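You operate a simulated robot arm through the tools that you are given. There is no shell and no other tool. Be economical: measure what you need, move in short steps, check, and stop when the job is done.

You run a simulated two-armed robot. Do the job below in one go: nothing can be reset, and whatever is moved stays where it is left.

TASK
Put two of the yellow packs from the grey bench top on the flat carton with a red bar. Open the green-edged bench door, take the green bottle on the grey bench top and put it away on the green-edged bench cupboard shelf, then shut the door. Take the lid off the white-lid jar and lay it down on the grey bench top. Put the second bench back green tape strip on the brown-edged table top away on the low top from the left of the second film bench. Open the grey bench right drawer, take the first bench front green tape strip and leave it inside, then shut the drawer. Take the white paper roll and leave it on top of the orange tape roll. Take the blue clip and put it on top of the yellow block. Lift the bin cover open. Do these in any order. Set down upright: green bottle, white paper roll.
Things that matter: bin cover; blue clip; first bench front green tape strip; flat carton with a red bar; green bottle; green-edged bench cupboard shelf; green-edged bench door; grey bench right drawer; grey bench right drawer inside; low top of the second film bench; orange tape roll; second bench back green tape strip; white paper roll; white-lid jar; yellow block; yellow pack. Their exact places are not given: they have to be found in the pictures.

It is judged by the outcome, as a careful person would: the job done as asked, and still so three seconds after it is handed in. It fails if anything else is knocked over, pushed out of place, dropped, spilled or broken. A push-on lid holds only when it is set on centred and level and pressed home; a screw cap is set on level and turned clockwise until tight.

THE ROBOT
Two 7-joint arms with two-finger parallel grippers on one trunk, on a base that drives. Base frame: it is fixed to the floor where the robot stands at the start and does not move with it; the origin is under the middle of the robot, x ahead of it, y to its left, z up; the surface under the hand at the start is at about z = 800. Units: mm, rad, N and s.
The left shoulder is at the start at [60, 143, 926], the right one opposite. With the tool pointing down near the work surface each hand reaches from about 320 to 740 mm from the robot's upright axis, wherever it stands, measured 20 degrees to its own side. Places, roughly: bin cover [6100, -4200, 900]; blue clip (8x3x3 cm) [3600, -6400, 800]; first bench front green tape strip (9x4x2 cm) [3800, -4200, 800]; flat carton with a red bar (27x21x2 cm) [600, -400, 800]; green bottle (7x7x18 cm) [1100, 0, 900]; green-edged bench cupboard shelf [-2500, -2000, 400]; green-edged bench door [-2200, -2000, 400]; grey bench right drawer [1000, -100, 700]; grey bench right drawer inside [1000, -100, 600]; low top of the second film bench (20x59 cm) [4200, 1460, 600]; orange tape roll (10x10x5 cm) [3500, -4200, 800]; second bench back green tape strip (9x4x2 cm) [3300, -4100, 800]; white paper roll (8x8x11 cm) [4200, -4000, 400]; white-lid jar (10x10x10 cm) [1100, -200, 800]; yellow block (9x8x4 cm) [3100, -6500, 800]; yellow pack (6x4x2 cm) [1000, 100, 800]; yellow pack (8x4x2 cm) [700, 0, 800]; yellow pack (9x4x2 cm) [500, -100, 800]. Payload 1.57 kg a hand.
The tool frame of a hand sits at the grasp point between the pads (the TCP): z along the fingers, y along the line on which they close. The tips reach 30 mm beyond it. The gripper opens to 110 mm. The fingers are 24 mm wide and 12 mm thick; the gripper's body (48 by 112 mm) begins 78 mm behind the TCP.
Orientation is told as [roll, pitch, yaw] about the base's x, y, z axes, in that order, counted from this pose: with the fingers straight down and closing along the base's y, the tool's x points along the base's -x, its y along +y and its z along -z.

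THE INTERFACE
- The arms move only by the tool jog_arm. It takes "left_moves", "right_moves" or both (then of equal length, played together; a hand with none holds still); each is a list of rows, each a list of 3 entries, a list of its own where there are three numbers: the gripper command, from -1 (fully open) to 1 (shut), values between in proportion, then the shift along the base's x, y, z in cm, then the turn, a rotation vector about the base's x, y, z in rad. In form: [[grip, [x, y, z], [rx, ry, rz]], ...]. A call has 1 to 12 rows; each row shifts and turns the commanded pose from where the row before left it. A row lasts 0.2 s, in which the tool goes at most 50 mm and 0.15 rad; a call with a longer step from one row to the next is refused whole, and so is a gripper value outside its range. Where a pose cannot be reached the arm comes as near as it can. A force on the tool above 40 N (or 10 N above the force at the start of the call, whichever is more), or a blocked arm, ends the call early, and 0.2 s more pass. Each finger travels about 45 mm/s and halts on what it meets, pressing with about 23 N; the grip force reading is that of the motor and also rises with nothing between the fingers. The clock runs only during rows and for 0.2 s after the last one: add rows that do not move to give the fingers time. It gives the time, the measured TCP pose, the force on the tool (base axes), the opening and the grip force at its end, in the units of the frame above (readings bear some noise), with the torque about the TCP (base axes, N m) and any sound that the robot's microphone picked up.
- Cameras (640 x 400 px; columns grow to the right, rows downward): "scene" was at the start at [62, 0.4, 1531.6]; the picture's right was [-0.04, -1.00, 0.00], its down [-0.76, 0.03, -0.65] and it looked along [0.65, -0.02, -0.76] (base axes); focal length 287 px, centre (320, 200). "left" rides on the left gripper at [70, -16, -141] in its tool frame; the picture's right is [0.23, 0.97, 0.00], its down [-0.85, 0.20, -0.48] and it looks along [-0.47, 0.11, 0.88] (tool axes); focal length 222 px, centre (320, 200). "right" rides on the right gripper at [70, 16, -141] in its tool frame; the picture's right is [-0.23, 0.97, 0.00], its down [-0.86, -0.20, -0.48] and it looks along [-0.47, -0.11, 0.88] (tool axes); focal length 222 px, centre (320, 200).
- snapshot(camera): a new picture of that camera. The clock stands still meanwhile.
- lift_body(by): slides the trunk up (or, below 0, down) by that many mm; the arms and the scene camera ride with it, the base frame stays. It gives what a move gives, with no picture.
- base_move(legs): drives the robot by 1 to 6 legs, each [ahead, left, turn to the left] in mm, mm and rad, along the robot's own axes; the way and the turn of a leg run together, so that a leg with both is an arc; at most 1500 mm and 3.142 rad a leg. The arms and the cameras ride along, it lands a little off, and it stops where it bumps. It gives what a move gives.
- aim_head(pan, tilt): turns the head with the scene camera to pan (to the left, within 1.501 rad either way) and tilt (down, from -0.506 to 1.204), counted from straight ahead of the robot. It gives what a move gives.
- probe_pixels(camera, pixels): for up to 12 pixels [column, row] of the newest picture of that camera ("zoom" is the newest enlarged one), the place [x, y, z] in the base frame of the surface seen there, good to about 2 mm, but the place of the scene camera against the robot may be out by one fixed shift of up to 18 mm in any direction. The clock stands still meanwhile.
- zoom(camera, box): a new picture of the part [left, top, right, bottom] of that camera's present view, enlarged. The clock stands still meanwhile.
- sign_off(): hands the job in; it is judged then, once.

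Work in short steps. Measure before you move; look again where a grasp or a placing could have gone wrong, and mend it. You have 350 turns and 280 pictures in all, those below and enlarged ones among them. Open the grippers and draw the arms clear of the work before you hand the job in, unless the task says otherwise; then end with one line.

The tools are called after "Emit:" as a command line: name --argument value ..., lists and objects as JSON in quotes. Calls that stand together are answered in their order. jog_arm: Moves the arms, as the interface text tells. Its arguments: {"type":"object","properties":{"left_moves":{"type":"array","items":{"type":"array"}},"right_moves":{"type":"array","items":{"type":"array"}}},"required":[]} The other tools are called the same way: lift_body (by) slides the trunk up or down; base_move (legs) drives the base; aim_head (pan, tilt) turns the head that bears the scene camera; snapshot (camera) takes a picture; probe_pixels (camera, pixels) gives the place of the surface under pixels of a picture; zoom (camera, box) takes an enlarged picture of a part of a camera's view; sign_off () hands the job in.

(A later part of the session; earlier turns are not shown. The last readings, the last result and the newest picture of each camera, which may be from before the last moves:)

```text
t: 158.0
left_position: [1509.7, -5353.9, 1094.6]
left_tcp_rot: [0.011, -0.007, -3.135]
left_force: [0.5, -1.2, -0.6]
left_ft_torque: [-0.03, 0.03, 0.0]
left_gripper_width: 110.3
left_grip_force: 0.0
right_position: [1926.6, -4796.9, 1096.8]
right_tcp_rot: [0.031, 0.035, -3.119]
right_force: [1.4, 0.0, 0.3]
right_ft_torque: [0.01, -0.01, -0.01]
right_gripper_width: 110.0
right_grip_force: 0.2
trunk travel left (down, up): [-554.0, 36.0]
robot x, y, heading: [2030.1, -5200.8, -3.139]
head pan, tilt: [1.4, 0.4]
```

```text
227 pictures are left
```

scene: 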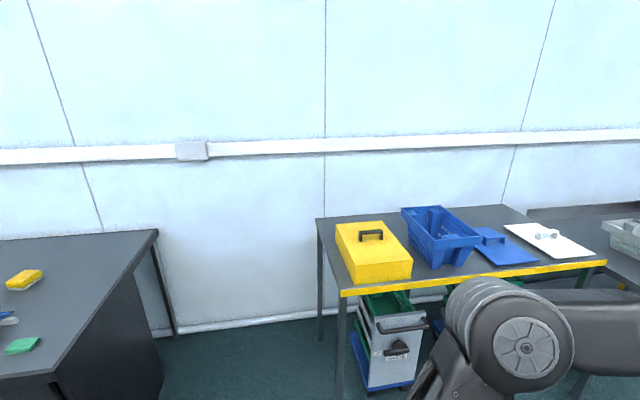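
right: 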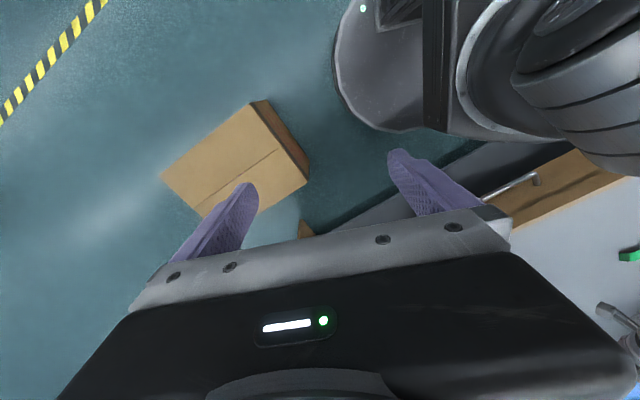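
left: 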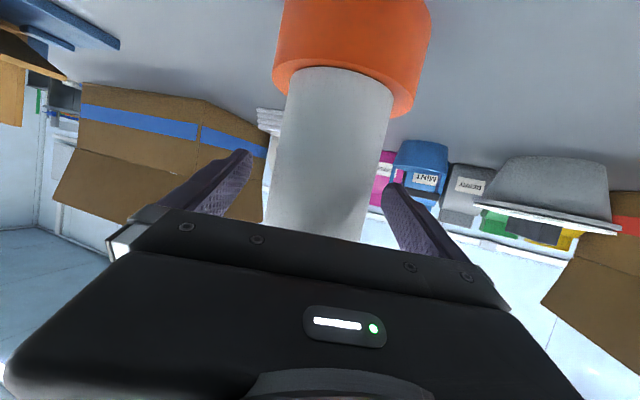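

Emit:
base_move --legs '[[0, 0, 1.568], [0, 1250, 0]]'

Emit:
aim_head --pan 0 --tilt 0.6

Emit:
snapshot --camera "scene"

```text
t: 168.1
left_position: [3430.6, -5751.7, 1094.2]
left_tcp_rot: [0.011, -0.007, -1.591]
left_force: [0.7, 0.5, 0.9]
left_ft_torque: [-0.01, 0.0, 0.02]
left_gripper_width: 110.0
left_grip_force: 0.1
right_position: [2884.4, -5321.2, 1098.5]
right_tcp_rot: [0.031, 0.033, -1.573]
right_force: [0.2, 0.2, 0.1]
right_ft_torque: [-0.01, 0.03, 0.01]
right_gripper_width: 110.1
right_grip_force: 0.1
trunk travel left (down, up): [-554.0, 36.0]
robot x, y, heading: [3290.1, -5222.8, -1.596]
head pan, tilt: [1.4, 0.4]
```

```text
t: 169.6
left_position: [3430.3, -5751.6, 1094.1]
left_tcp_rot: [0.011, -0.007, -1.591]
left_force: [0.1, 0.2, -0.7]
left_ft_torque: [-0.04, -0.01, 0.03]
left_gripper_width: 110.0
left_grip_force: 0.1
right_position: [2883.4, -5321.4, 1097.3]
right_tcp_rot: [0.031, 0.036, -1.574]
right_force: [-0.9, 0.4, 0.5]
right_ft_torque: [0.03, -0.01, 0.01]
right_gripper_width: 109.9
right_grip_force: 0.0
trunk travel left (down, up): [-554.0, 36.0]
robot x, y, heading: [3286.4, -5227.1, -1.594]
head pan, tilt: [0.0, 0.6]
```

```text
226 pictures are left
```

scene: 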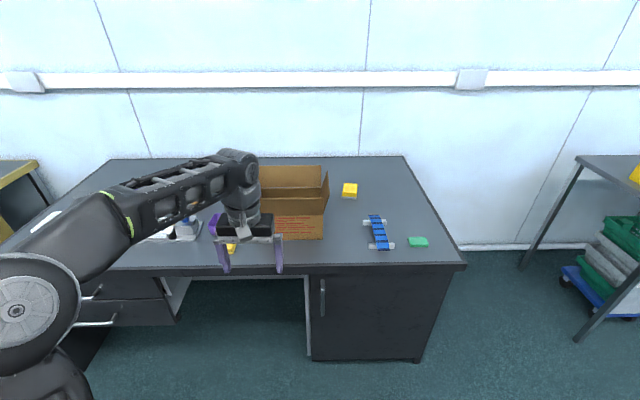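

Emit:
probe_pixels --camera "scene" --pixels '[[350, 190], [349, 185], [418, 241], [230, 247], [185, 228], [360, 265], [410, 265], [378, 235], [150, 235], [250, 265]]'

Emit:
jog_arm --left_moves '[[-1, [4, 3, 0], [0, 0, 0]], [-1, [4, 3, 0], [0, 0, 0]], [-1, [4, 3, 0], [0, 0, 0]], [-1, [4, 3, 0], [0, 0, 0]], [-1, [4, 3, 0], [0, 0, 0]]]'

Emit:
snapshot --camera "scene"

```text
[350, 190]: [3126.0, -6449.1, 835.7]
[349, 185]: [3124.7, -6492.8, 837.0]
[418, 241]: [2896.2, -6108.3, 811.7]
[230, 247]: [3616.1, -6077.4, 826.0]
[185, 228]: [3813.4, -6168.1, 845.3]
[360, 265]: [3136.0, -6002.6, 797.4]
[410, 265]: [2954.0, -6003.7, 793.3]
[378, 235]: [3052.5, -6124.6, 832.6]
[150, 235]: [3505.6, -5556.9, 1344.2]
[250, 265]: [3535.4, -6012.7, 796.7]
```

```text
t: 170.8
left_position: [3630.2, -5599.6, 1094.8]
left_tcp_rot: [0.009, -0.008, -1.591]
left_force: [0.2, 1.1, -0.3]
left_ft_torque: [-0.01, 0.0, 0.01]
left_gripper_width: 110.2
left_grip_force: 0.1
right_position: [2884.0, -5319.6, 1097.8]
right_tcp_rot: [0.031, 0.035, -1.576]
right_force: [-0.3, -0.1, 0.6]
right_ft_torque: [0.01, 0.02, -0.01]
right_gripper_width: 109.8
right_grip_force: 0.0
trunk travel left (down, up): [-554.0, 36.0]
robot x, y, heading: [3292.4, -5223.3, -1.596]
head pan, tilt: [0.0, 0.6]
```

```text
225 pictures are left
```

scene: 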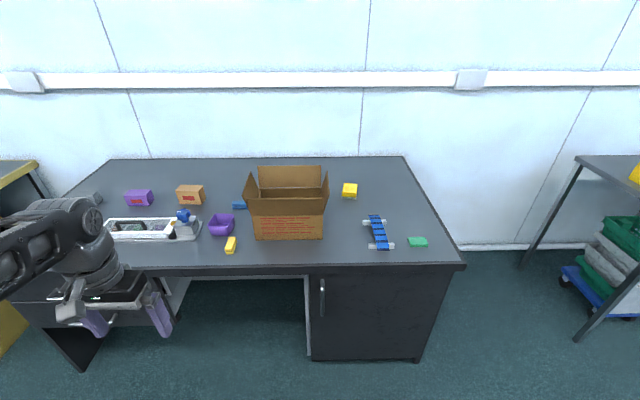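

Emit:
zoom --camera "scene" --box '[170, 160, 430, 270]'

Emit:
probe_pixels --camera "scene" --pixels '[[240, 206], [234, 207], [246, 207], [255, 230], [322, 230], [350, 194], [343, 190], [358, 190]]'

```text
2.46 times, centred on (300, 215) of scene
```

zoom: 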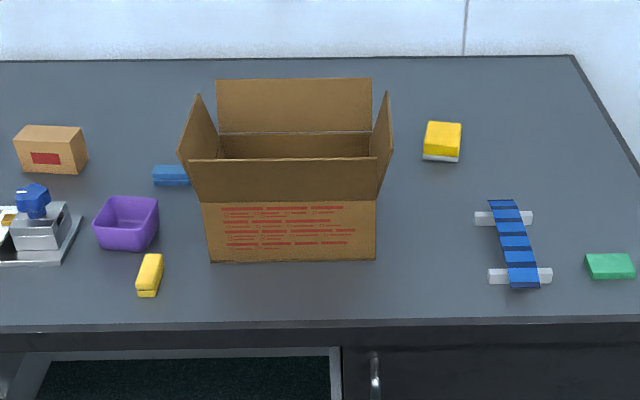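

```text
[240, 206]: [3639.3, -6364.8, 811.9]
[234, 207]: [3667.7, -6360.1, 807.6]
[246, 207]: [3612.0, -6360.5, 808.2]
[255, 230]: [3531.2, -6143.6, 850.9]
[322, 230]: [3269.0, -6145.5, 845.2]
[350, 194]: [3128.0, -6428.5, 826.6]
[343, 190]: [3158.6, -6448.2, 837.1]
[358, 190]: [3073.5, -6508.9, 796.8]
```

I check the base's outline in the right wrist view.

Emit:
snapshot --camera "right"

Emit:
probe_pixels --camera "right" --pixels '[[338, 60], [345, 90], [362, 115], [385, 130], [350, 20], [400, 132], [375, 60]]'

```text
223 pictures are left
```

right: 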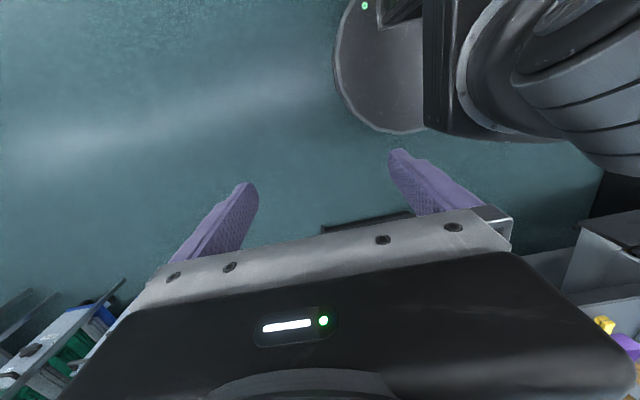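

```text
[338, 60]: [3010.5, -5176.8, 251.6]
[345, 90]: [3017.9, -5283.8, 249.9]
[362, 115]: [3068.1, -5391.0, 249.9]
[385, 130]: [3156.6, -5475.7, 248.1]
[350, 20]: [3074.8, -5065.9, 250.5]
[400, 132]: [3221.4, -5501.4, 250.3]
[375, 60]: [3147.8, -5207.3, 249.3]
```

Base radius is ≈285 mm, height 250. I drive to about (3400,-5690) to pick the clip with the left hand.

Emit:
base_move --legs '[[0, 110, 0.025], [440, 0, 0]]'

Emit:
jog_arm --left_moves '[[-1, [-1, -2, 0], [0, 0, -0.14]], [-1, [-1, -2, 0], [0, 0, -0.14]], [-1, [-1, -2, 0], [0, 0, -0.14]], [-1, [-1, -2, 0], [0, 0, -0.14]], [-1, [-1, -2, 0], [0, 0, -0.14]], [-1, [-1, -2, 0], [0, 0, -0.14]], [-1, [-1, -2, 0], [0, 0, -0.14]], [-1, [-1, -2, 0], [0, 0, -0.14]], [-1, [-1, -2, 0], [0, 0, -0.14]], [-1, [-1, -2, 0], [0, 0, -0.14]], [-1, [0, -2, 0], [0, 0, -0.14]]]'

Emit:
snapshot --camera "left"

Emit:
snapshot --camera "scene"

```text
t: 174.3
left_position: [3743.2, -6038.0, 1094.9]
left_tcp_rot: [0.009, -0.006, -1.569]
left_force: [0.0, -0.3, 0.6]
left_ft_torque: [0.0, -0.01, 0.0]
left_gripper_width: 109.8
left_grip_force: 0.1
right_position: [2992.7, -5773.7, 1097.4]
right_tcp_rot: [0.033, 0.034, -1.554]
right_force: [-0.2, 0.3, 0.5]
right_ft_torque: [0.04, 0.04, -0.06]
right_gripper_width: 110.0
right_grip_force: 0.0
trunk travel left (down, up): [-554.0, 36.0]
robot x, y, heading: [3393.5, -5671.1, -1.573]
head pan, tilt: [0.0, 0.6]
```

```text
t: 176.7
left_position: [3640.4, -6252.3, 1088.7]
left_tcp_rot: [-0.003, -0.014, -3.081]
left_force: [0.6, -0.3, 0.3]
left_ft_torque: [-0.01, 0.0, -0.02]
left_gripper_width: 110.1
left_grip_force: 0.0
left hand out of reach, approached as far as the arm can: row 11
right_position: [2990.6, -5773.3, 1097.1]
right_tcp_rot: [0.032, 0.035, -1.552]
right_force: [0.3, 0.5, 0.3]
right_ft_torque: [-0.01, -0.04, 0.0]
right_gripper_width: 110.1
right_grip_force: 0.1
trunk travel left (down, up): [-554.0, 36.0]
robot x, y, heading: [3394.9, -5670.4, -1.572]
head pan, tilt: [0.0, 0.6]
```

```text
222 pictures are left
```

left: 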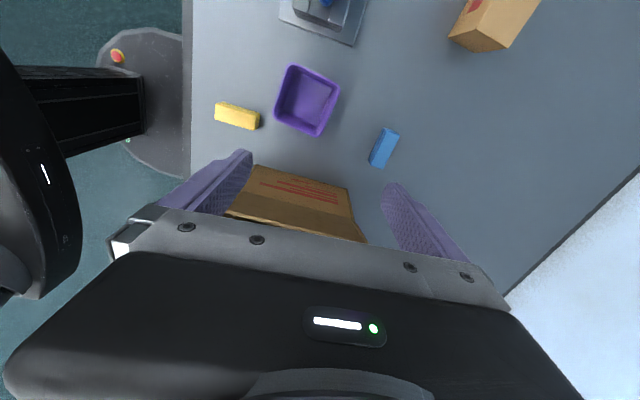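

```text
221 pictures are left
```

scene: 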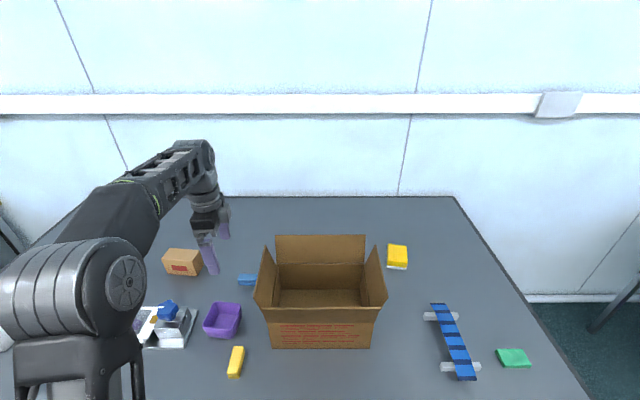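

Probe the clip in the left view at (384,147), and box edges.

Emit:
probe_pixels --camera "left" --pixels '[[390, 130], [384, 145], [378, 163], [372, 158], [397, 136], [362, 240], [350, 190], [255, 170]]'

Emit:
probe_pixels --camera "scene" --pixels '[[397, 248], [390, 258], [407, 258], [388, 247], [406, 246], [397, 264], [262, 262], [383, 275]]'

```text
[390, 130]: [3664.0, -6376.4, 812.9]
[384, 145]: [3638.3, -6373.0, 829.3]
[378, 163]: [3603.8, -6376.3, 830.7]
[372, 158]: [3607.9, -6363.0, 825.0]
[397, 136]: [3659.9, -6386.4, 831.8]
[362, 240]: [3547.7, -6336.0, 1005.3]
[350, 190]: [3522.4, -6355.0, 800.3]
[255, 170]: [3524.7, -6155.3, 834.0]
```

```text
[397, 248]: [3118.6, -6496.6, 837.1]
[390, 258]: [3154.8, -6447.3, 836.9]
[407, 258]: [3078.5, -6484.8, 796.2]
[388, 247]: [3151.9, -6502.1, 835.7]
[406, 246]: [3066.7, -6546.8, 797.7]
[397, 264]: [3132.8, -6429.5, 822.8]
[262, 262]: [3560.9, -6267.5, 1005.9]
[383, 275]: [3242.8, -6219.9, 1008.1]
```

Clip centre (3632,-6374), top z≈830, long axis along x. I turn the base -0.3 for reach and bring the hand above its outer half.

Emit:
base_move --legs '[[0, 0, -0.3]]'

Emit:
jog_arm --left_moves '[[-1, [3.7, -1.5, 0.3], [0, 0, 0.048]], [-1, [3.7, -1.5, 0], [0, 0, 0.048]], [-1, [3.7, -1.5, 0], [0, 0, 0.048]], [-1, [3.7, -1.5, 0], [0, 0, 0.048]], [-1, [3.7, -1.5, 0], [0, 0, 0.048]], [-1, [0, 0, 0], [0, 0, 0]]]'

Emit:
snapshot --camera "left"

```text
t: 178.0
left_position: [3458.7, -6298.0, 1089.7]
left_tcp_rot: [-0.003, -0.01, 2.903]
left_force: [-0.7, 0.3, 0.9]
left_ft_torque: [0.0, -0.02, 0.0]
left_gripper_width: 109.8
left_grip_force: 0.1
right_position: [2978.4, -5649.5, 1097.7]
right_tcp_rot: [0.031, 0.035, -1.853]
right_force: [0.1, -0.6, 0.8]
right_ft_torque: [-0.03, -0.03, 0.02]
right_gripper_width: 109.9
right_grip_force: 0.1
trunk travel left (down, up): [-554.0, 36.0]
robot x, y, heading: [3389.1, -5671.6, -1.876]
head pan, tilt: [0.0, 0.6]
```

```text
t: 179.4
left_position: [3488.2, -6310.0, 1088.6]
left_tcp_rot: [0.0, -0.009, 2.978]
left_force: [0.1, 0.7, 0.4]
left_ft_torque: [-0.01, 0.01, -0.03]
left_gripper_width: 109.9
left_grip_force: 0.1
left hand out of reach, approached as far as the arm can: row 1, 2, 3, 4, 5
right_position: [2979.3, -5649.4, 1097.4]
right_tcp_rot: [0.033, 0.034, -1.852]
right_force: [0.1, -0.1, 0.8]
right_ft_torque: [0.03, -0.03, 0.03]
right_gripper_width: 109.7
right_grip_force: 0.2
trunk travel left (down, up): [-554.0, 36.0]
robot x, y, heading: [3395.1, -5672.9, -1.878]
head pan, tilt: [0.0, 0.6]
```

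```text
220 pictures are left
```

left: 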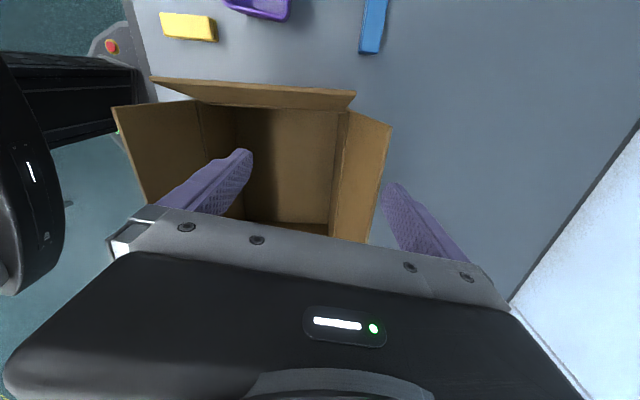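

Reach at this height is short; I shift the base 180 mm toward +x instead.

Emit:
base_move --legs '[[-54, 172, 0]]'

Emit:
jog_arm --left_moves '[[-1, [-0.5, 0, -4], [0, 0, 0.07]], [-1, [-0.5, 0, -4], [0, 0, 0.07]], [-1, [-0.5, -1, -4], [0, 0, 0.02]], [-1, [-0.5, -2, -2], [0, 0, 0]], [-1, [0, -3, 0], [0, 0, 0]], [-1, [0, 0, 0], [0, 0, 0]]]'

Emit:
snapshot --camera "left"

```text
t: 180.9
left_position: [3668.9, -6312.0, 1087.5]
left_tcp_rot: [-0.002, -0.012, 2.974]
left_force: [0.6, -0.3, 1.1]
left_ft_torque: [0.0, 0.05, -0.02]
left_gripper_width: 110.1
left_grip_force: 0.0
right_position: [3163.4, -5650.5, 1097.2]
right_tcp_rot: [0.031, 0.034, -1.856]
right_force: [0.6, 0.0, 0.5]
right_ft_torque: [0.02, 0.05, 0.01]
right_gripper_width: 109.8
right_grip_force: 0.1
trunk travel left (down, up): [-554.0, 36.0]
robot x, y, heading: [3574.3, -5669.9, -1.879]
head pan, tilt: [0.0, 0.6]
```

```text
t: 182.3
left_position: [3649.9, -6367.9, 950.3]
left_tcp_rot: [0.004, -0.011, 3.135]
left_force: [-0.5, -0.1, -0.3]
left_ft_torque: [0.0, -0.02, -0.01]
left_gripper_width: 110.4
left_grip_force: 0.2
right_position: [3162.4, -5648.6, 1098.1]
right_tcp_rot: [0.031, 0.034, -1.858]
right_force: [-0.1, -0.1, 0.5]
right_ft_torque: [-0.02, -0.01, 0.01]
right_gripper_width: 110.0
right_grip_force: 0.0
trunk travel left (down, up): [-554.0, 36.0]
robot x, y, heading: [3580.3, -5669.6, -1.877]
head pan, tilt: [0.0, 0.6]
```

```text
219 pictures are left
```

left: 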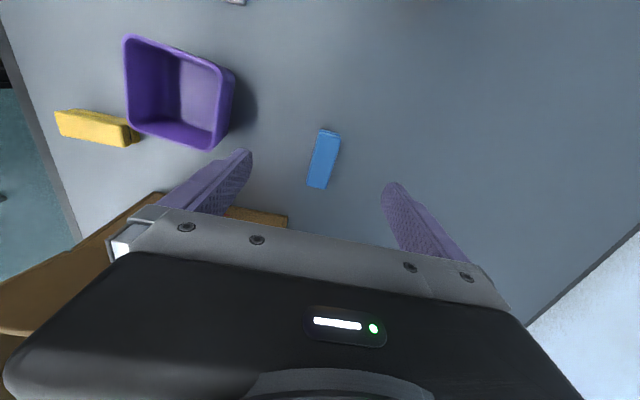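

Emit:
probe_pixels --camera "left" --pixels '[[329, 133], [318, 186], [311, 160], [337, 160], [323, 160], [260, 215], [290, 226], [390, 120]]'

```text
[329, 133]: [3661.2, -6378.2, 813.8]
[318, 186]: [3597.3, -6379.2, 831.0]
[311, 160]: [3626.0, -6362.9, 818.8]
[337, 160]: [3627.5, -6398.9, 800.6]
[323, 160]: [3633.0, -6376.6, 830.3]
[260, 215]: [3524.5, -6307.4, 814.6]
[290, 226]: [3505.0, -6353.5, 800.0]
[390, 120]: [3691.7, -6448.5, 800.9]
```

Clip centre (3630,-6377). Narrow the fingers to ~65 mm, descend, grip and lift.

Emit:
jog_arm --left_moves '[[-0.2, [-1, -0.9, 0], [0, 0, 0]], [-0.2, [0, 0, -3], [0, 0, 0]], [-0.2, [0, 0, -3], [0, 0, 0]], [-0.2, [0, 0, -3], [0, 0, 0]], [-0.2, [0, 0, -2.4], [0, 0, 0]], [1, [0, 0, 0], [0, 0, 0]], [1, [0, 0, 0], [0, 0, 0]], [1, [0, 0, 0], [0, 0, 0]], [1, [0, 0, 0], [0, 0, 0]], [1, [0, 0, 0], [0, 0, 0]], [1, [0, 0, 4], [0, 0, 0]], [1, [0, 0, 4], [0, 0, 0]]]'

Emit:
snapshot --camera "left"

```text
t: 184.9
left_position: [3639.6, -6378.3, 916.4]
left_tcp_rot: [0.001, -0.012, 3.134]
left_force: [0.0, -0.3, -0.3]
left_ft_torque: [-0.03, -0.01, -0.02]
left_gripper_width: 26.7
left_grip_force: 22.7
right_position: [3161.4, -5649.0, 1096.9]
right_tcp_rot: [0.032, 0.035, -1.857]
right_force: [-0.3, -0.1, -0.9]
right_ft_torque: [0.0, -0.02, 0.0]
right_gripper_width: 110.1
right_grip_force: 0.1
trunk travel left (down, up): [-554.0, 36.0]
robot x, y, heading: [3575.3, -5668.0, -1.877]
head pan, tilt: [0.0, 0.6]
```

```text
218 pictures are left
```

left: 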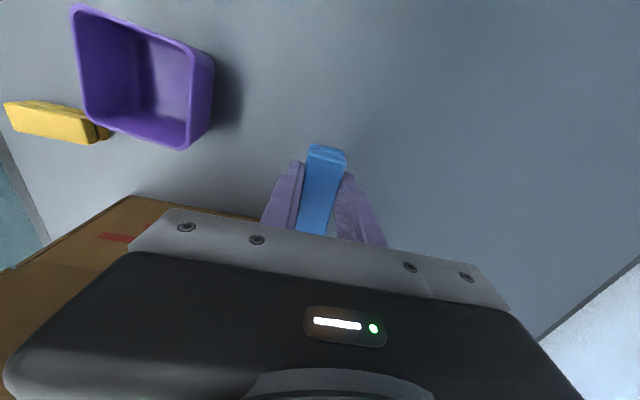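

Clip held (26.7 mm). Raise the hand, then back the base off, move right and turn for the block.

Emit:
jog_arm --left_moves '[[1, [0, 1, 4], [0, 0, 0]], [1, [0, 1, 4], [0, 0, 0]], [1, [0, 2, 4], [0, 0, 0]], [1, [0, 2, 4], [0, 0, 0]], [1, [0, 3, 2], [0, 0, 0]], [1, [0, 3, 0], [0, 0, 0]], [1, [0, 3, 0], [0, 0, 0]]]'

Emit:
base_move --legs '[[-191, -60, 0], [138, -437, 0], [0, 0, -0.6]]'

Emit:
aim_head --pan 0.85 --tilt 0.75

Emit:
snapshot --camera "scene"

```text
t: 186.6
left_position: [3638.2, -6228.4, 1094.5]
left_tcp_rot: [0.003, -0.011, 3.134]
left_force: [-0.1, 0.2, -0.6]
left_ft_torque: [-0.02, -0.03, -0.02]
left_gripper_width: 26.9
left_grip_force: 22.3
right_position: [3161.2, -5648.1, 1097.3]
right_tcp_rot: [0.031, 0.034, -1.857]
right_force: [-0.1, 0.0, -0.8]
right_ft_torque: [0.01, -0.01, 0.01]
right_gripper_width: 109.9
right_grip_force: 0.0
trunk travel left (down, up): [-554.0, 36.0]
robot x, y, heading: [3576.8, -5670.4, -1.875]
head pan, tilt: [0.0, 0.6]
```

```text
t: 192.1
left_position: [2862.9, -5963.2, 1094.1]
left_tcp_rot: [0.0, -0.011, 2.537]
left_force: [-0.5, 0.6, 0.0]
left_ft_torque: [-0.01, -0.03, -0.01]
left_gripper_width: 27.0
left_grip_force: 22.6
right_position: [2796.2, -5216.3, 1097.9]
right_tcp_rot: [0.034, 0.034, -2.453]
right_force: [0.3, 0.0, 0.1]
right_ft_torque: [0.0, 0.02, 0.0]
right_gripper_width: 109.9
right_grip_force: 0.0
trunk travel left (down, up): [-554.0, 36.0]
robot x, y, heading: [3124.0, -5466.2, -2.477]
head pan, tilt: [0.0, 0.6]
```

```text
t: 193.2
left_position: [2863.3, -5963.4, 1093.5]
left_tcp_rot: [0.001, -0.01, 2.537]
left_force: [-0.1, 0.7, -0.7]
left_ft_torque: [0.04, 0.0, 0.01]
left_gripper_width: 26.9
left_grip_force: 23.0
right_position: [2796.7, -5215.8, 1097.5]
right_tcp_rot: [0.032, 0.036, -2.453]
right_force: [0.1, 0.8, -0.2]
right_ft_torque: [0.03, -0.03, 0.0]
right_gripper_width: 109.9
right_grip_force: 0.0
trunk travel left (down, up): [-554.0, 36.0]
robot x, y, heading: [3127.1, -5463.4, -2.473]
head pan, tilt: [0.85, 0.75]
```

```text
217 pictures are left
```

scene: 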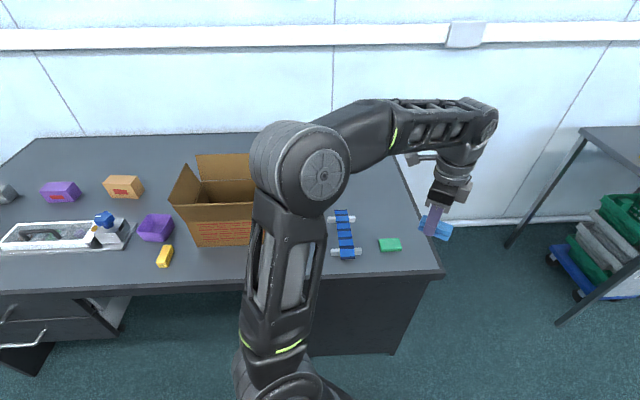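

Emit:
probe_pixels --camera "scene" --pixels '[[370, 320], [380, 290], [400, 340], [340, 370], [400, 278], [230, 330]]'

```text
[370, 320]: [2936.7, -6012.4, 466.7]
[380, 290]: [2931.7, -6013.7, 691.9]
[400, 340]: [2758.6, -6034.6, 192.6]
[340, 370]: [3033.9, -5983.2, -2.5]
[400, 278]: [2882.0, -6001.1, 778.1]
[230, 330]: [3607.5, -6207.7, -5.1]
```

Cabinet face is y≈-6005. Drive to about (3120,-5700), then reach with the hand at z≈930.

Emit:
base_move --legs '[[152, 182, 0]]'

Emit:
jog_arm --left_moves '[[1, [1.5, -1.5, -3], [0, 0, 0.05]], [1, [1.5, -1.5, -3], [0, 0, 0.05]], [1, [1.5, -1.5, -3], [0, 0, 0.05]], [1, [1.5, -1.5, -3], [0, 0, 0.05]], [1, [2, -2, -3], [0, 0, 0.05]], [1, [2, -2, 0], [0, 0, 0.05]], [1, [2, -2, 0], [0, 0, 0.05]], [1, [2, -2, 0], [0, 0, 0.05]], [1, [2, -2, 0], [0, 0, 0.05]], [1, [2, -2, 0], [0, 0, 0.05]]]'

Emit:
snapshot --camera "left"

Emit:
snapshot --camera "scene"

```text
t: 195.0
left_position: [2859.5, -6198.7, 1095.1]
left_tcp_rot: [0.001, -0.011, 2.539]
left_force: [-0.6, -0.7, -1.1]
left_ft_torque: [0.02, -0.04, 0.0]
left_gripper_width: 26.9
left_grip_force: 22.6
right_position: [2789.5, -5451.1, 1097.2]
right_tcp_rot: [0.029, 0.035, -2.453]
right_force: [0.0, 0.1, -0.8]
right_ft_torque: [0.04, 0.01, -0.01]
right_gripper_width: 110.0
right_grip_force: 0.0
trunk travel left (down, up): [-554.0, 36.0]
robot x, y, heading: [3120.6, -5700.3, -2.468]
head pan, tilt: [0.85, 0.75]
```

```text
t: 197.2
left_position: [3041.1, -6375.9, 944.8]
left_tcp_rot: [0.002, -0.012, 3.037]
left_force: [0.5, -0.8, -0.3]
left_ft_torque: [0.0, 0.02, 0.04]
left_gripper_width: 26.6
left_grip_force: 23.4
right_position: [2790.5, -5451.5, 1096.2]
right_tcp_rot: [0.03, 0.034, -2.453]
right_force: [-0.3, -0.1, 0.4]
right_ft_torque: [0.01, 0.02, -0.02]
right_gripper_width: 110.1
right_grip_force: 0.1
trunk travel left (down, up): [-554.0, 36.0]
robot x, y, heading: [3122.7, -5699.1, -2.475]
head pan, tilt: [0.85, 0.75]
```

```text
216 pictures are left
```

left: 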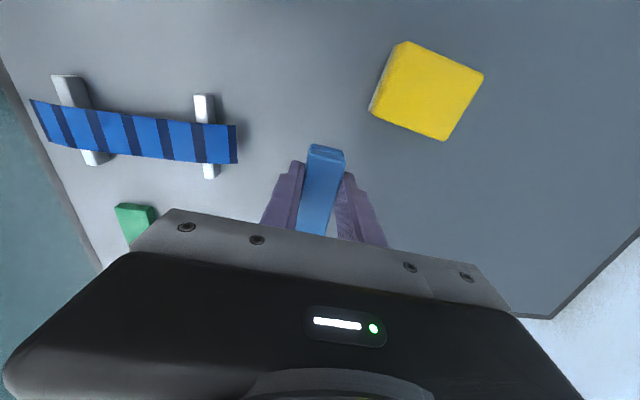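

```text
215 pictures are left
```

scene: 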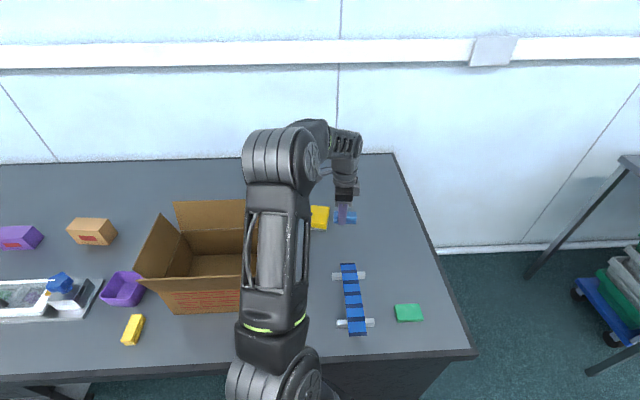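

Measure the block in the left view: corners (405,43), (482,74), (443,140), (372,110).

Emit:
probe_pixels --camera "left" --pixels '[[408, 46], [479, 75], [442, 137], [378, 108], [425, 90], [322, 165], [325, 148]]'

```text
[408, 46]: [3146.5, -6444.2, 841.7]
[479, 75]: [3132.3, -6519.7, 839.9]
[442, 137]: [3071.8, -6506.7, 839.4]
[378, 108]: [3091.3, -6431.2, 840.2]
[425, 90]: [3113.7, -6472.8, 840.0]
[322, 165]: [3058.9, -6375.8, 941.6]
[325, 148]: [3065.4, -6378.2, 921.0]
```

Block centre (3111,-6475), top 840. Move to TCP (3119,-6476) at z≈930.

Emit:
jog_arm --left_moves '[[1, [2, -2.5, 0], [0, 0, -0.03]], [1, [2, -2.5, -0.5], [0, 0, -0.03]], [1, [2, -2.5, -0.5], [0, 0, -0.03]], [1, [1.8, -2.5, -0.5], [0, 0, 0]], [1, [0, 0, 0], [0, 0, 0]]]'

Emit:
snapshot --camera "left"

```text
t: 198.4
left_position: [3117.4, -6476.1, 929.6]
left_tcp_rot: [0.003, -0.014, 2.949]
left_force: [-0.1, 0.0, -0.8]
left_ft_torque: [-0.01, 0.0, -0.02]
left_gripper_width: 26.8
left_grip_force: 23.2
right_position: [2788.6, -5450.9, 1097.3]
right_tcp_rot: [0.032, 0.035, -2.452]
right_force: [-0.9, 0.2, -0.1]
right_ft_torque: [-0.01, -0.04, 0.0]
right_gripper_width: 110.2
right_grip_force: 0.2
trunk travel left (down, up): [-554.0, 36.0]
robot x, y, heading: [3122.5, -5702.4, -2.474]
head pan, tilt: [0.85, 0.75]
```

```text
214 pictures are left
```

left: 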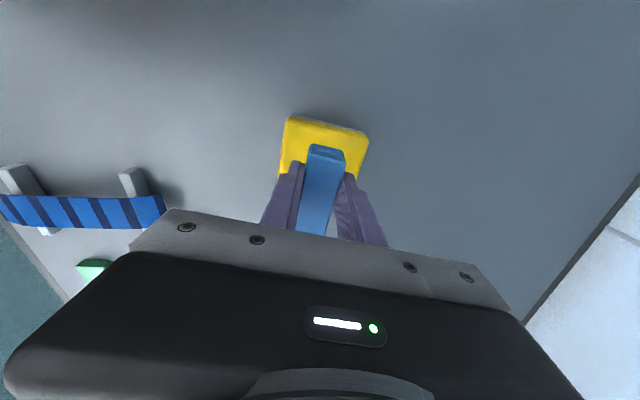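

Aligned above the block. Lower to contact and release.

Emit:
jog_arm --left_moves '[[1, [0.1, 0, -2], [0, 0, 0]], [1, [0, 0, -2], [0, 0, 0]], [1, [0, 0, -0.8], [0, 0, 0]], [1, [0, 0, -0.3], [0, 0, 0]], [1, [0, 0, -0.2], [0, 0, 0]], [1, [0, 0, 0], [0, 0, 0]]]'

Emit:
jog_arm --left_moves '[[0.4, [0, 0, 0], [0, 0, 0]], [0.2, [0, 0, 0], [0, 0, 0]], [0.2, [0, 0, 0], [0, 0, 0]], [0.2, [0, 0, 3], [0, 0, 0]], [0.2, [0, 0, 4], [0, 0, 0]], [0.2, [-1, 3, 2], [0, 0, 0]]]'

Emit:
snapshot --camera "left"

```text
t: 199.8
left_position: [3118.6, -6478.4, 877.0]
left_tcp_rot: [0.002, -0.01, 2.949]
left_force: [0.3, 0.2, -0.4]
left_ft_torque: [0.0, -0.02, -0.01]
left_gripper_width: 26.8
left_grip_force: 23.0
right_position: [2790.1, -5451.0, 1097.2]
right_tcp_rot: [0.031, 0.036, -2.452]
right_force: [-0.4, -0.6, -0.3]
right_ft_torque: [-0.02, -0.02, -0.02]
right_gripper_width: 110.3
right_grip_force: 0.0
trunk travel left (down, up): [-554.0, 36.0]
robot x, y, heading: [3118.4, -5698.1, -2.473]
head pan, tilt: [0.85, 0.75]
```

```text
t: 201.2
left_position: [3108.1, -6445.6, 969.7]
left_tcp_rot: [0.004, -0.01, 2.949]
left_force: [0.4, 0.1, 0.0]
left_ft_torque: [-0.05, -0.01, -0.01]
left_gripper_width: 44.1
left_grip_force: 0.0
right_position: [2790.1, -5449.8, 1096.6]
right_tcp_rot: [0.032, 0.034, -2.452]
right_force: [0.0, -0.1, -0.1]
right_ft_torque: [-0.01, 0.0, 0.0]
right_gripper_width: 109.8
right_grip_force: 0.0
trunk travel left (down, up): [-554.0, 36.0]
robot x, y, heading: [3120.2, -5702.1, -2.472]
head pan, tilt: [0.85, 0.75]
```

```text
213 pictures are left
```

left: 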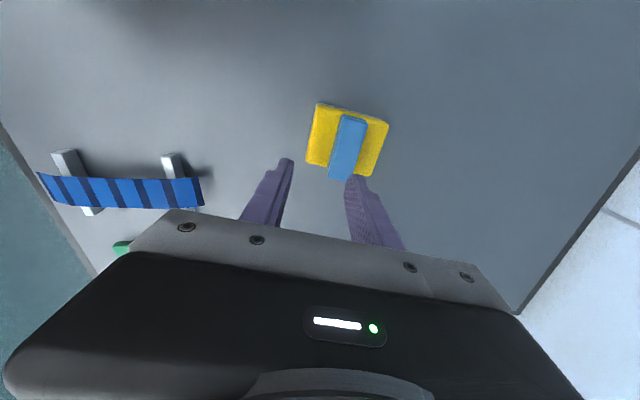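

Clip rests on the block. Retract the left arm to travel pose.

Emit:
jog_arm --left_moves '[[0.2, [-1, 1, 4], [0, 0, 0]], [-1, [-2.5, 3.2, 2], [0, 0, 0.086]], [-1, [-2.5, 3.2, 2], [0, 0, 0.086]], [-1, [-2.5, 3.2, 1], [0, 0, 0.086]], [-1, [-2.5, 3.2, 1], [0, 0, 0.086]], [-1, [-2.5, 3.2, 1], [0, 0, 0.086]], [-1, [-2.5, 3.2, 1], [0, 0, 0.086]], [-1, [-2.5, 3.2, 0], [0, 0, 0.086]], [-1, [-2.5, 3.2, 0], [0, 0, 0.086]], [-1, [-2.5, 3.2, 0], [0, 0, 0.086]], [-1, [0, 3.2, 0], [0, 0, 0.086]]]'

Emit:
base_move --legs '[[-310, -392, 0], [0, 0, 2.472]]'

Emit:
aim_head --pan 0.4 --tilt 0.3

Emit:
snapshot --camera "scene"

```text
t: 203.6
left_position: [2873.7, -6117.4, 1086.1]
left_tcp_rot: [0.003, -0.014, -2.472]
left_force: [0.2, 0.9, -0.2]
left_ft_torque: [-0.01, 0.01, 0.03]
left_gripper_width: 110.0
left_grip_force: 0.1
right_position: [2790.4, -5450.2, 1097.1]
right_tcp_rot: [0.031, 0.035, -2.452]
right_force: [0.7, -0.5, 1.1]
right_ft_torque: [-0.03, 0.03, 0.02]
right_gripper_width: 109.9
right_grip_force: 0.1
trunk travel left (down, up): [-554.0, 36.0]
robot x, y, heading: [3124.8, -5698.5, -2.473]
head pan, tilt: [0.85, 0.75]
```

```text
t: 212.5
left_position: [3561.8, -4997.3, 1085.9]
left_tcp_rot: [0.002, -0.011, 0.06]
left_force: [-0.1, -0.2, 0.4]
left_ft_torque: [0.01, 0.01, -0.01]
left_gripper_width: 109.9
left_grip_force: 0.1
right_position: [3250.9, -5592.6, 1096.3]
right_tcp_rot: [0.031, 0.035, 0.083]
right_force: [-0.6, -0.9, -0.2]
right_ft_torque: [0.03, 0.02, 0.0]
right_gripper_width: 109.9
right_grip_force: 0.1
trunk travel left (down, up): [-554.0, 36.0]
robot x, y, heading: [3120.3, -5199.4, 0.066]
head pan, tilt: [0.85, 0.75]
```

```text
t: 213.4
left_position: [3561.2, -4996.1, 1086.8]
left_tcp_rot: [0.0, -0.011, 0.062]
left_force: [0.1, -0.1, 0.1]
left_ft_torque: [-0.02, -0.05, 0.0]
left_gripper_width: 110.0
left_grip_force: 0.0
right_position: [3251.2, -5591.8, 1097.0]
right_tcp_rot: [0.032, 0.035, 0.084]
right_force: [0.2, 0.3, 0.4]
right_ft_torque: [0.02, -0.03, 0.01]
right_gripper_width: 110.1
right_grip_force: 0.1
trunk travel left (down, up): [-554.0, 36.0]
robot x, y, heading: [3121.0, -5197.5, 0.065]
head pan, tilt: [0.4, 0.3]
```

```text
212 pictures are left
```

scene: 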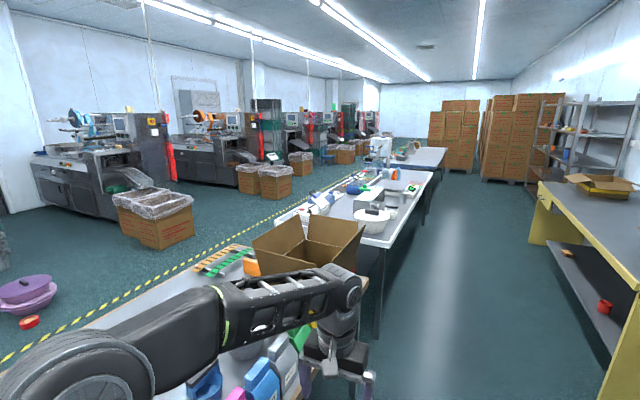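

Emit:
zoom --camera "scene" --box '[270, 110, 470, 240]'

Emit:
probe_pixels --camera "scene" --pixels '[[345, 215], [385, 190], [430, 172], [360, 185], [375, 145], [395, 240], [560, 250]]'

```text
3.08 times, centred on (370, 175) of scene
```

zoom: 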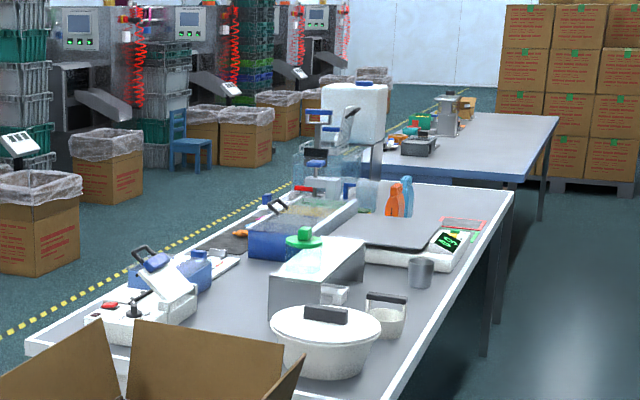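

```text
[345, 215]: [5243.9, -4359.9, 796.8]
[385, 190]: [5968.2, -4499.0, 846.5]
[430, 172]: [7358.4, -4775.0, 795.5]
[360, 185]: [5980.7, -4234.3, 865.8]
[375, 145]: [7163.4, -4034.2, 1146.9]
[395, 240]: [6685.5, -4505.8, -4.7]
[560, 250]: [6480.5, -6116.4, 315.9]
```

The grey bin with green knob on the white bench is near (5980,-4234). I go back around the west end to the front aisle.

Emit:
base_move --legs '[[0, 0, -0.065], [-1120, 0, 0], [0, 1200, 0], [0, 1150, 0], [1400, 0, 0], [1300, 0, 0]]'

Emit:
aim_head --pan -0.3 --tilt 0.4

Emit:
snapshot --camera "scene"

```text
t: 243.5
left_position: [5160.9, -2563.7, 1085.8]
left_tcp_rot: [0.001, -0.011, 0.041]
left_force: [1.1, -0.4, -0.5]
left_ft_torque: [0.0, 0.01, 0.0]
left_gripper_width: 109.7
left_grip_force: 0.1
right_position: [4837.9, -3153.6, 1096.5]
right_tcp_rot: [0.032, 0.035, 0.064]
right_force: [-0.1, -0.3, -0.2]
right_ft_torque: [-0.03, -0.01, -0.01]
right_gripper_width: 110.0
right_grip_force: 0.0
trunk travel left (down, up): [-554.0, 36.0]
robot x, y, heading: [4713.9, -2759.7, 0.039]
head pan, tilt: [0.4, 0.3]
```

```text
t: 244.6
left_position: [5160.6, -2565.1, 1087.7]
left_tcp_rot: [0.002, -0.01, 0.041]
left_force: [-0.2, 0.4, -0.6]
left_ft_torque: [0.02, -0.01, -0.02]
left_gripper_width: 110.2
left_grip_force: 0.0
right_position: [4837.4, -3153.2, 1096.7]
right_tcp_rot: [0.032, 0.035, 0.065]
right_force: [0.4, 0.4, -0.4]
right_ft_torque: [-0.04, 0.0, 0.0]
right_gripper_width: 109.8
right_grip_force: 0.2
trunk travel left (down, up): [-554.0, 36.0]
robot x, y, heading: [4711.4, -2756.8, 0.044]
head pan, tilt: [-0.3, 0.4]
```

```text
210 pictures are left
```

scene: 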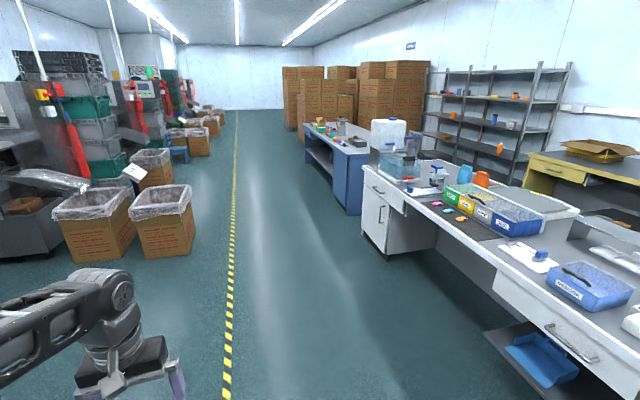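

Emit:
base_move --legs '[[1230, 0, -0.044], [0, 0, -1.571]]'

Emit:
aim_head --pan 0 --tilt 0.5

Emit:
snapshot --camera "scene"

```text
t: 254.6
left_position: [6116.4, -3199.0, 1086.8]
left_tcp_rot: [0.001, -0.01, -1.577]
left_force: [0.6, 0.5, -0.4]
left_ft_torque: [-0.03, 0.0, 0.0]
left_gripper_width: 110.0
left_grip_force: 0.0
right_position: [5544.3, -2847.6, 1097.5]
right_tcp_rot: [0.031, 0.036, -1.554]
right_force: [0.4, -0.7, -0.3]
right_ft_torque: [-0.01, -0.03, -0.03]
right_gripper_width: 110.2
right_grip_force: 0.0
trunk travel left (down, up): [-554.0, 36.0]
robot x, y, heading: [5946.7, -2742.6, -1.574]
head pan, tilt: [-0.3, 0.4]
```

```text
t: 255.4
left_position: [6116.7, -3197.9, 1086.2]
left_tcp_rot: [0.001, -0.011, -1.575]
left_force: [0.3, -0.8, 0.2]
left_ft_torque: [-0.01, 0.04, 0.03]
left_gripper_width: 109.8
left_grip_force: 0.2
right_position: [5542.5, -2848.4, 1097.7]
right_tcp_rot: [0.032, 0.035, -1.552]
right_force: [0.0, 0.0, -0.7]
right_ft_torque: [-0.01, -0.01, 0.0]
right_gripper_width: 109.8
right_grip_force: 0.0
trunk travel left (down, up): [-554.0, 36.0]
robot x, y, heading: [5946.2, -2745.1, -1.569]
head pan, tilt: [0.0, 0.499]
```

```text
209 pictures are left
```

scene: 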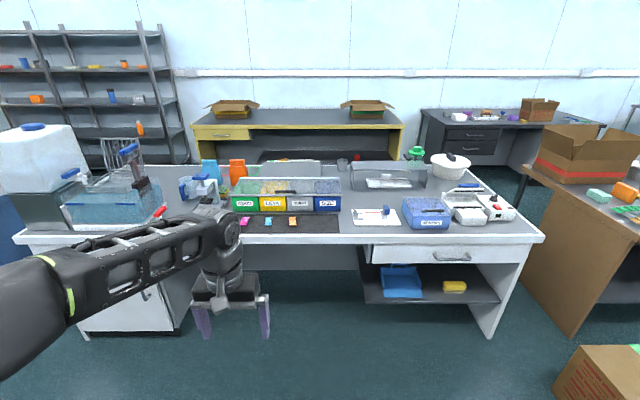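

Emit:
zoom --camera "scene" --box '[180, 130, 500, 270]'

Emit:
probe_pixels --camera "scene" --pixels '[[287, 192], [287, 182], [250, 185], [390, 182], [425, 205], [375, 215], [416, 152], [320, 240], [390, 170], [130, 195], [290, 205]]'

```text
2.00 times, centred on (340, 200) of scene
```

zoom: 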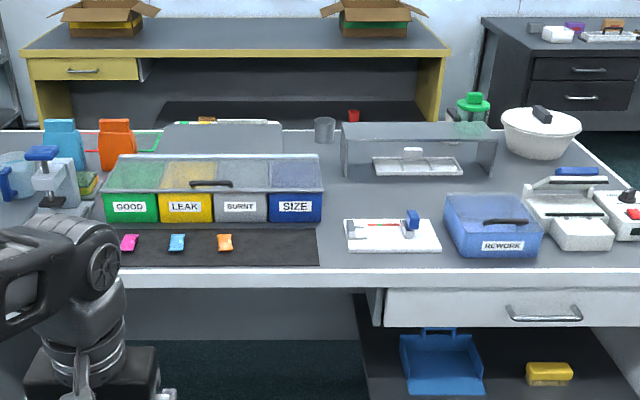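

```text
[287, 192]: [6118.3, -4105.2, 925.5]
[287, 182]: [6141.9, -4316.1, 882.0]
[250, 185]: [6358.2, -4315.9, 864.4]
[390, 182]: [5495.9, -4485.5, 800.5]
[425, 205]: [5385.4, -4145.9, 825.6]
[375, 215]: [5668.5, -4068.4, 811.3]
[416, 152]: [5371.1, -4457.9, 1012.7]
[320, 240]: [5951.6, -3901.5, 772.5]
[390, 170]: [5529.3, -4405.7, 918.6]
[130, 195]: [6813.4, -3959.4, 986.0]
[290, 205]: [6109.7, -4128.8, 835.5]
```

The sorting bin has a clear cover with a dark handle at (6118,-4105,925), hinged at the back. Drive up to the bench.

Emit:
base_move --legs '[[790, 0, 0]]'

Emit:
snapshot --camera "left"

Emit:
zoom --camera "scene" --box '[120, 180, 360, 330]'

```text
t: 259.6
left_position: [6122.6, -3993.2, 1087.2]
left_tcp_rot: [0.001, -0.01, -1.564]
left_force: [0.8, 0.6, -1.3]
left_ft_torque: [0.03, 0.0, 0.03]
left_gripper_width: 109.9
left_grip_force: 0.0
right_position: [5546.6, -3649.3, 1097.3]
right_tcp_rot: [0.032, 0.035, -1.543]
right_force: [-0.4, 0.3, -0.1]
right_ft_torque: [0.0, 0.0, -0.01]
right_gripper_width: 110.1
right_grip_force: 0.1
trunk travel left (down, up): [-554.0, 36.0]
robot x, y, heading: [5945.6, -3542.2, -1.562]
head pan, tilt: [0.0, 0.499]
```

```text
207 pictures are left
```

left: 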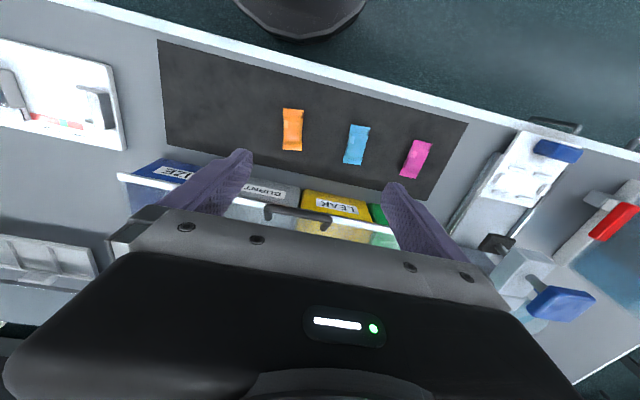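

```text
2.67 times, centred on (240, 255) of scene
```

zoom: 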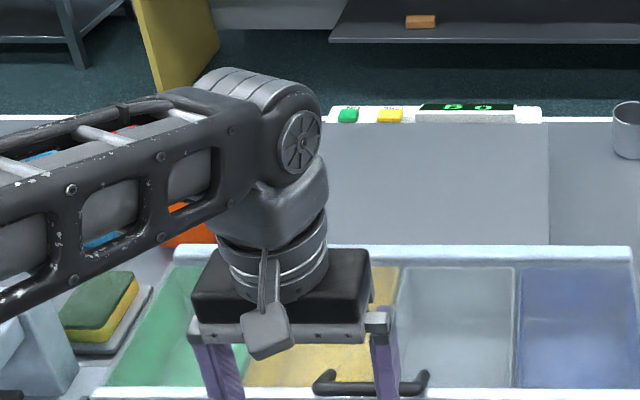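

Emit:
zoom --camera "left" --box '[230, 170, 390, 260]'

Emit:
probe_pixels --camera "left" --pixels '[[268, 208], [300, 213], [327, 220], [268, 218], [327, 228], [300, 190], [350, 200], [240, 195], [298, 206]]'

```text
4.00 times, centred on (310, 215) of left
```

zoom: 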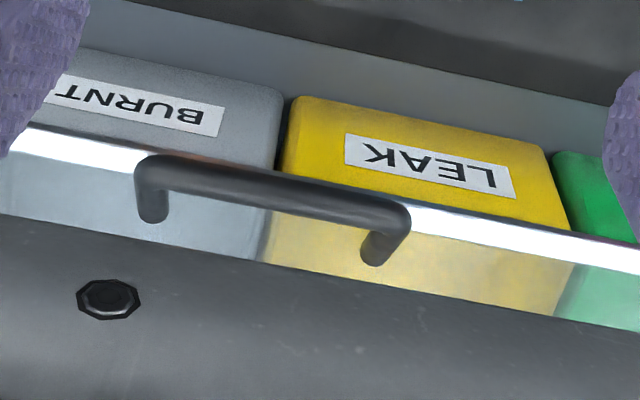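

```text
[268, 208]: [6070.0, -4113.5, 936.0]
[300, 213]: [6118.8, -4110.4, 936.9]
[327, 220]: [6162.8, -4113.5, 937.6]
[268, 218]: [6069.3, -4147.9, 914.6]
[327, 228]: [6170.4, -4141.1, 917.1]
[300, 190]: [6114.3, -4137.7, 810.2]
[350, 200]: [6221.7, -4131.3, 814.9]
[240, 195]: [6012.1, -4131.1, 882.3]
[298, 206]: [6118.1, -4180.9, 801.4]
```

I need a clearer view of the cover's shape; move the left hand aside.

Emit:
jog_arm --left_moves '[[-1, [4, 2, 0], [0, 0, 0]], [-1, [4, 2, 0], [0, 0, 0]], [-1, [4, 2, 0], [0, 0, 0]], [-1, [4, 2, 0], [0, 0, 0]], [-1, [4, 2, 0], [0, 0, 0]]]'

Emit:
aim_head --pan 0.2 --tilt 0.7

Emit:
snapshot --camera "scene"

Emit:
snapshot --camera "left"

```text
t: 260.8
left_position: [6323.7, -3894.4, 1084.5]
left_tcp_rot: [0.003, -0.011, -1.567]
left_force: [0.6, -0.7, 0.3]
left_ft_torque: [0.0, 0.04, -0.01]
left_gripper_width: 110.2
left_grip_force: 0.0
right_position: [5546.8, -3648.1, 1097.5]
right_tcp_rot: [0.031, 0.036, -1.544]
right_force: [0.1, 0.0, -0.4]
right_ft_torque: [-0.02, -0.02, -0.03]
right_gripper_width: 110.0
right_grip_force: 0.0
trunk travel left (down, up): [-554.0, 36.0]
robot x, y, heading: [5947.4, -3540.5, -1.564]
head pan, tilt: [0.0, 0.499]
```

```text
t: 261.6
left_position: [6323.7, -3894.5, 1085.6]
left_tcp_rot: [0.002, -0.011, -1.567]
left_force: [0.5, -0.7, -0.2]
left_ft_torque: [0.0, -0.02, 0.03]
left_gripper_width: 110.0
left_grip_force: 0.0
right_position: [5546.1, -3648.9, 1096.3]
right_tcp_rot: [0.031, 0.035, -1.543]
right_force: [0.1, 0.0, 0.3]
right_ft_torque: [0.0, 0.01, -0.06]
right_gripper_width: 109.9
right_grip_force: 0.1
trunk travel left (down, up): [-554.0, 36.0]
robot x, y, heading: [5948.6, -3538.1, -1.566]
head pan, tilt: [0.201, 0.7]
```

```text
204 pictures are left
```

scene: 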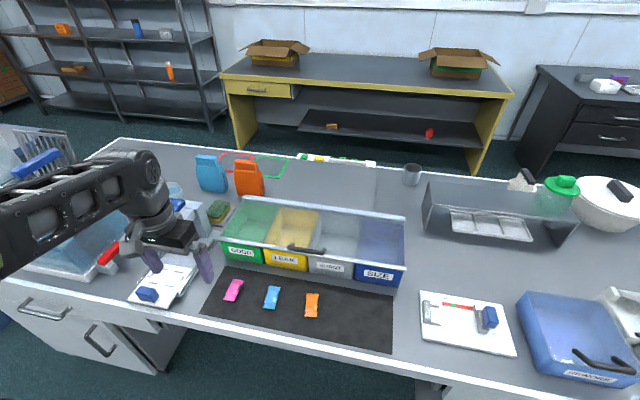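

```text
203 pictures are left
```

left: 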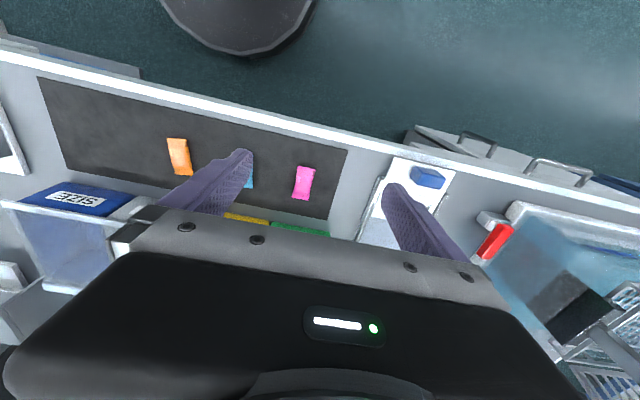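

Emit:
zoom --camera "scene" --box '[200, 180, 420, 300]'

```text
2.91 times, centred on (310, 240) of scene
```

zoom: 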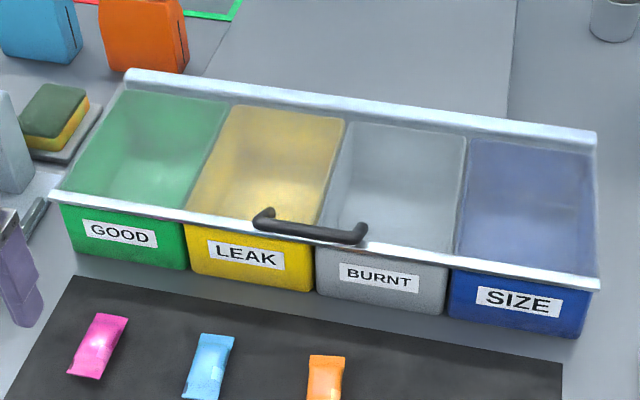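

Emit:
probe_pixels --camera "zoom" --pixels '[[120, 203], [420, 256], [575, 283], [200, 90], [400, 118], [580, 140], [310, 230], [265, 215], [358, 232], [355, 240], [310, 300], [90, 245]]'

```text
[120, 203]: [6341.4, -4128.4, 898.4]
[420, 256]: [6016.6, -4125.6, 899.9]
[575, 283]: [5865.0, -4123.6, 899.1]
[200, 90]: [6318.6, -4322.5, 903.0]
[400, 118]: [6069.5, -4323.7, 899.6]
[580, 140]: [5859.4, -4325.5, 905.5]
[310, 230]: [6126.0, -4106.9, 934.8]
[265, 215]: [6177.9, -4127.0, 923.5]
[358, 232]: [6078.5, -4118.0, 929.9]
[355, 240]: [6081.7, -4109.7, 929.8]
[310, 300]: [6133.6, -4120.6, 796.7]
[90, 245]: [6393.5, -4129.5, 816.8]
```

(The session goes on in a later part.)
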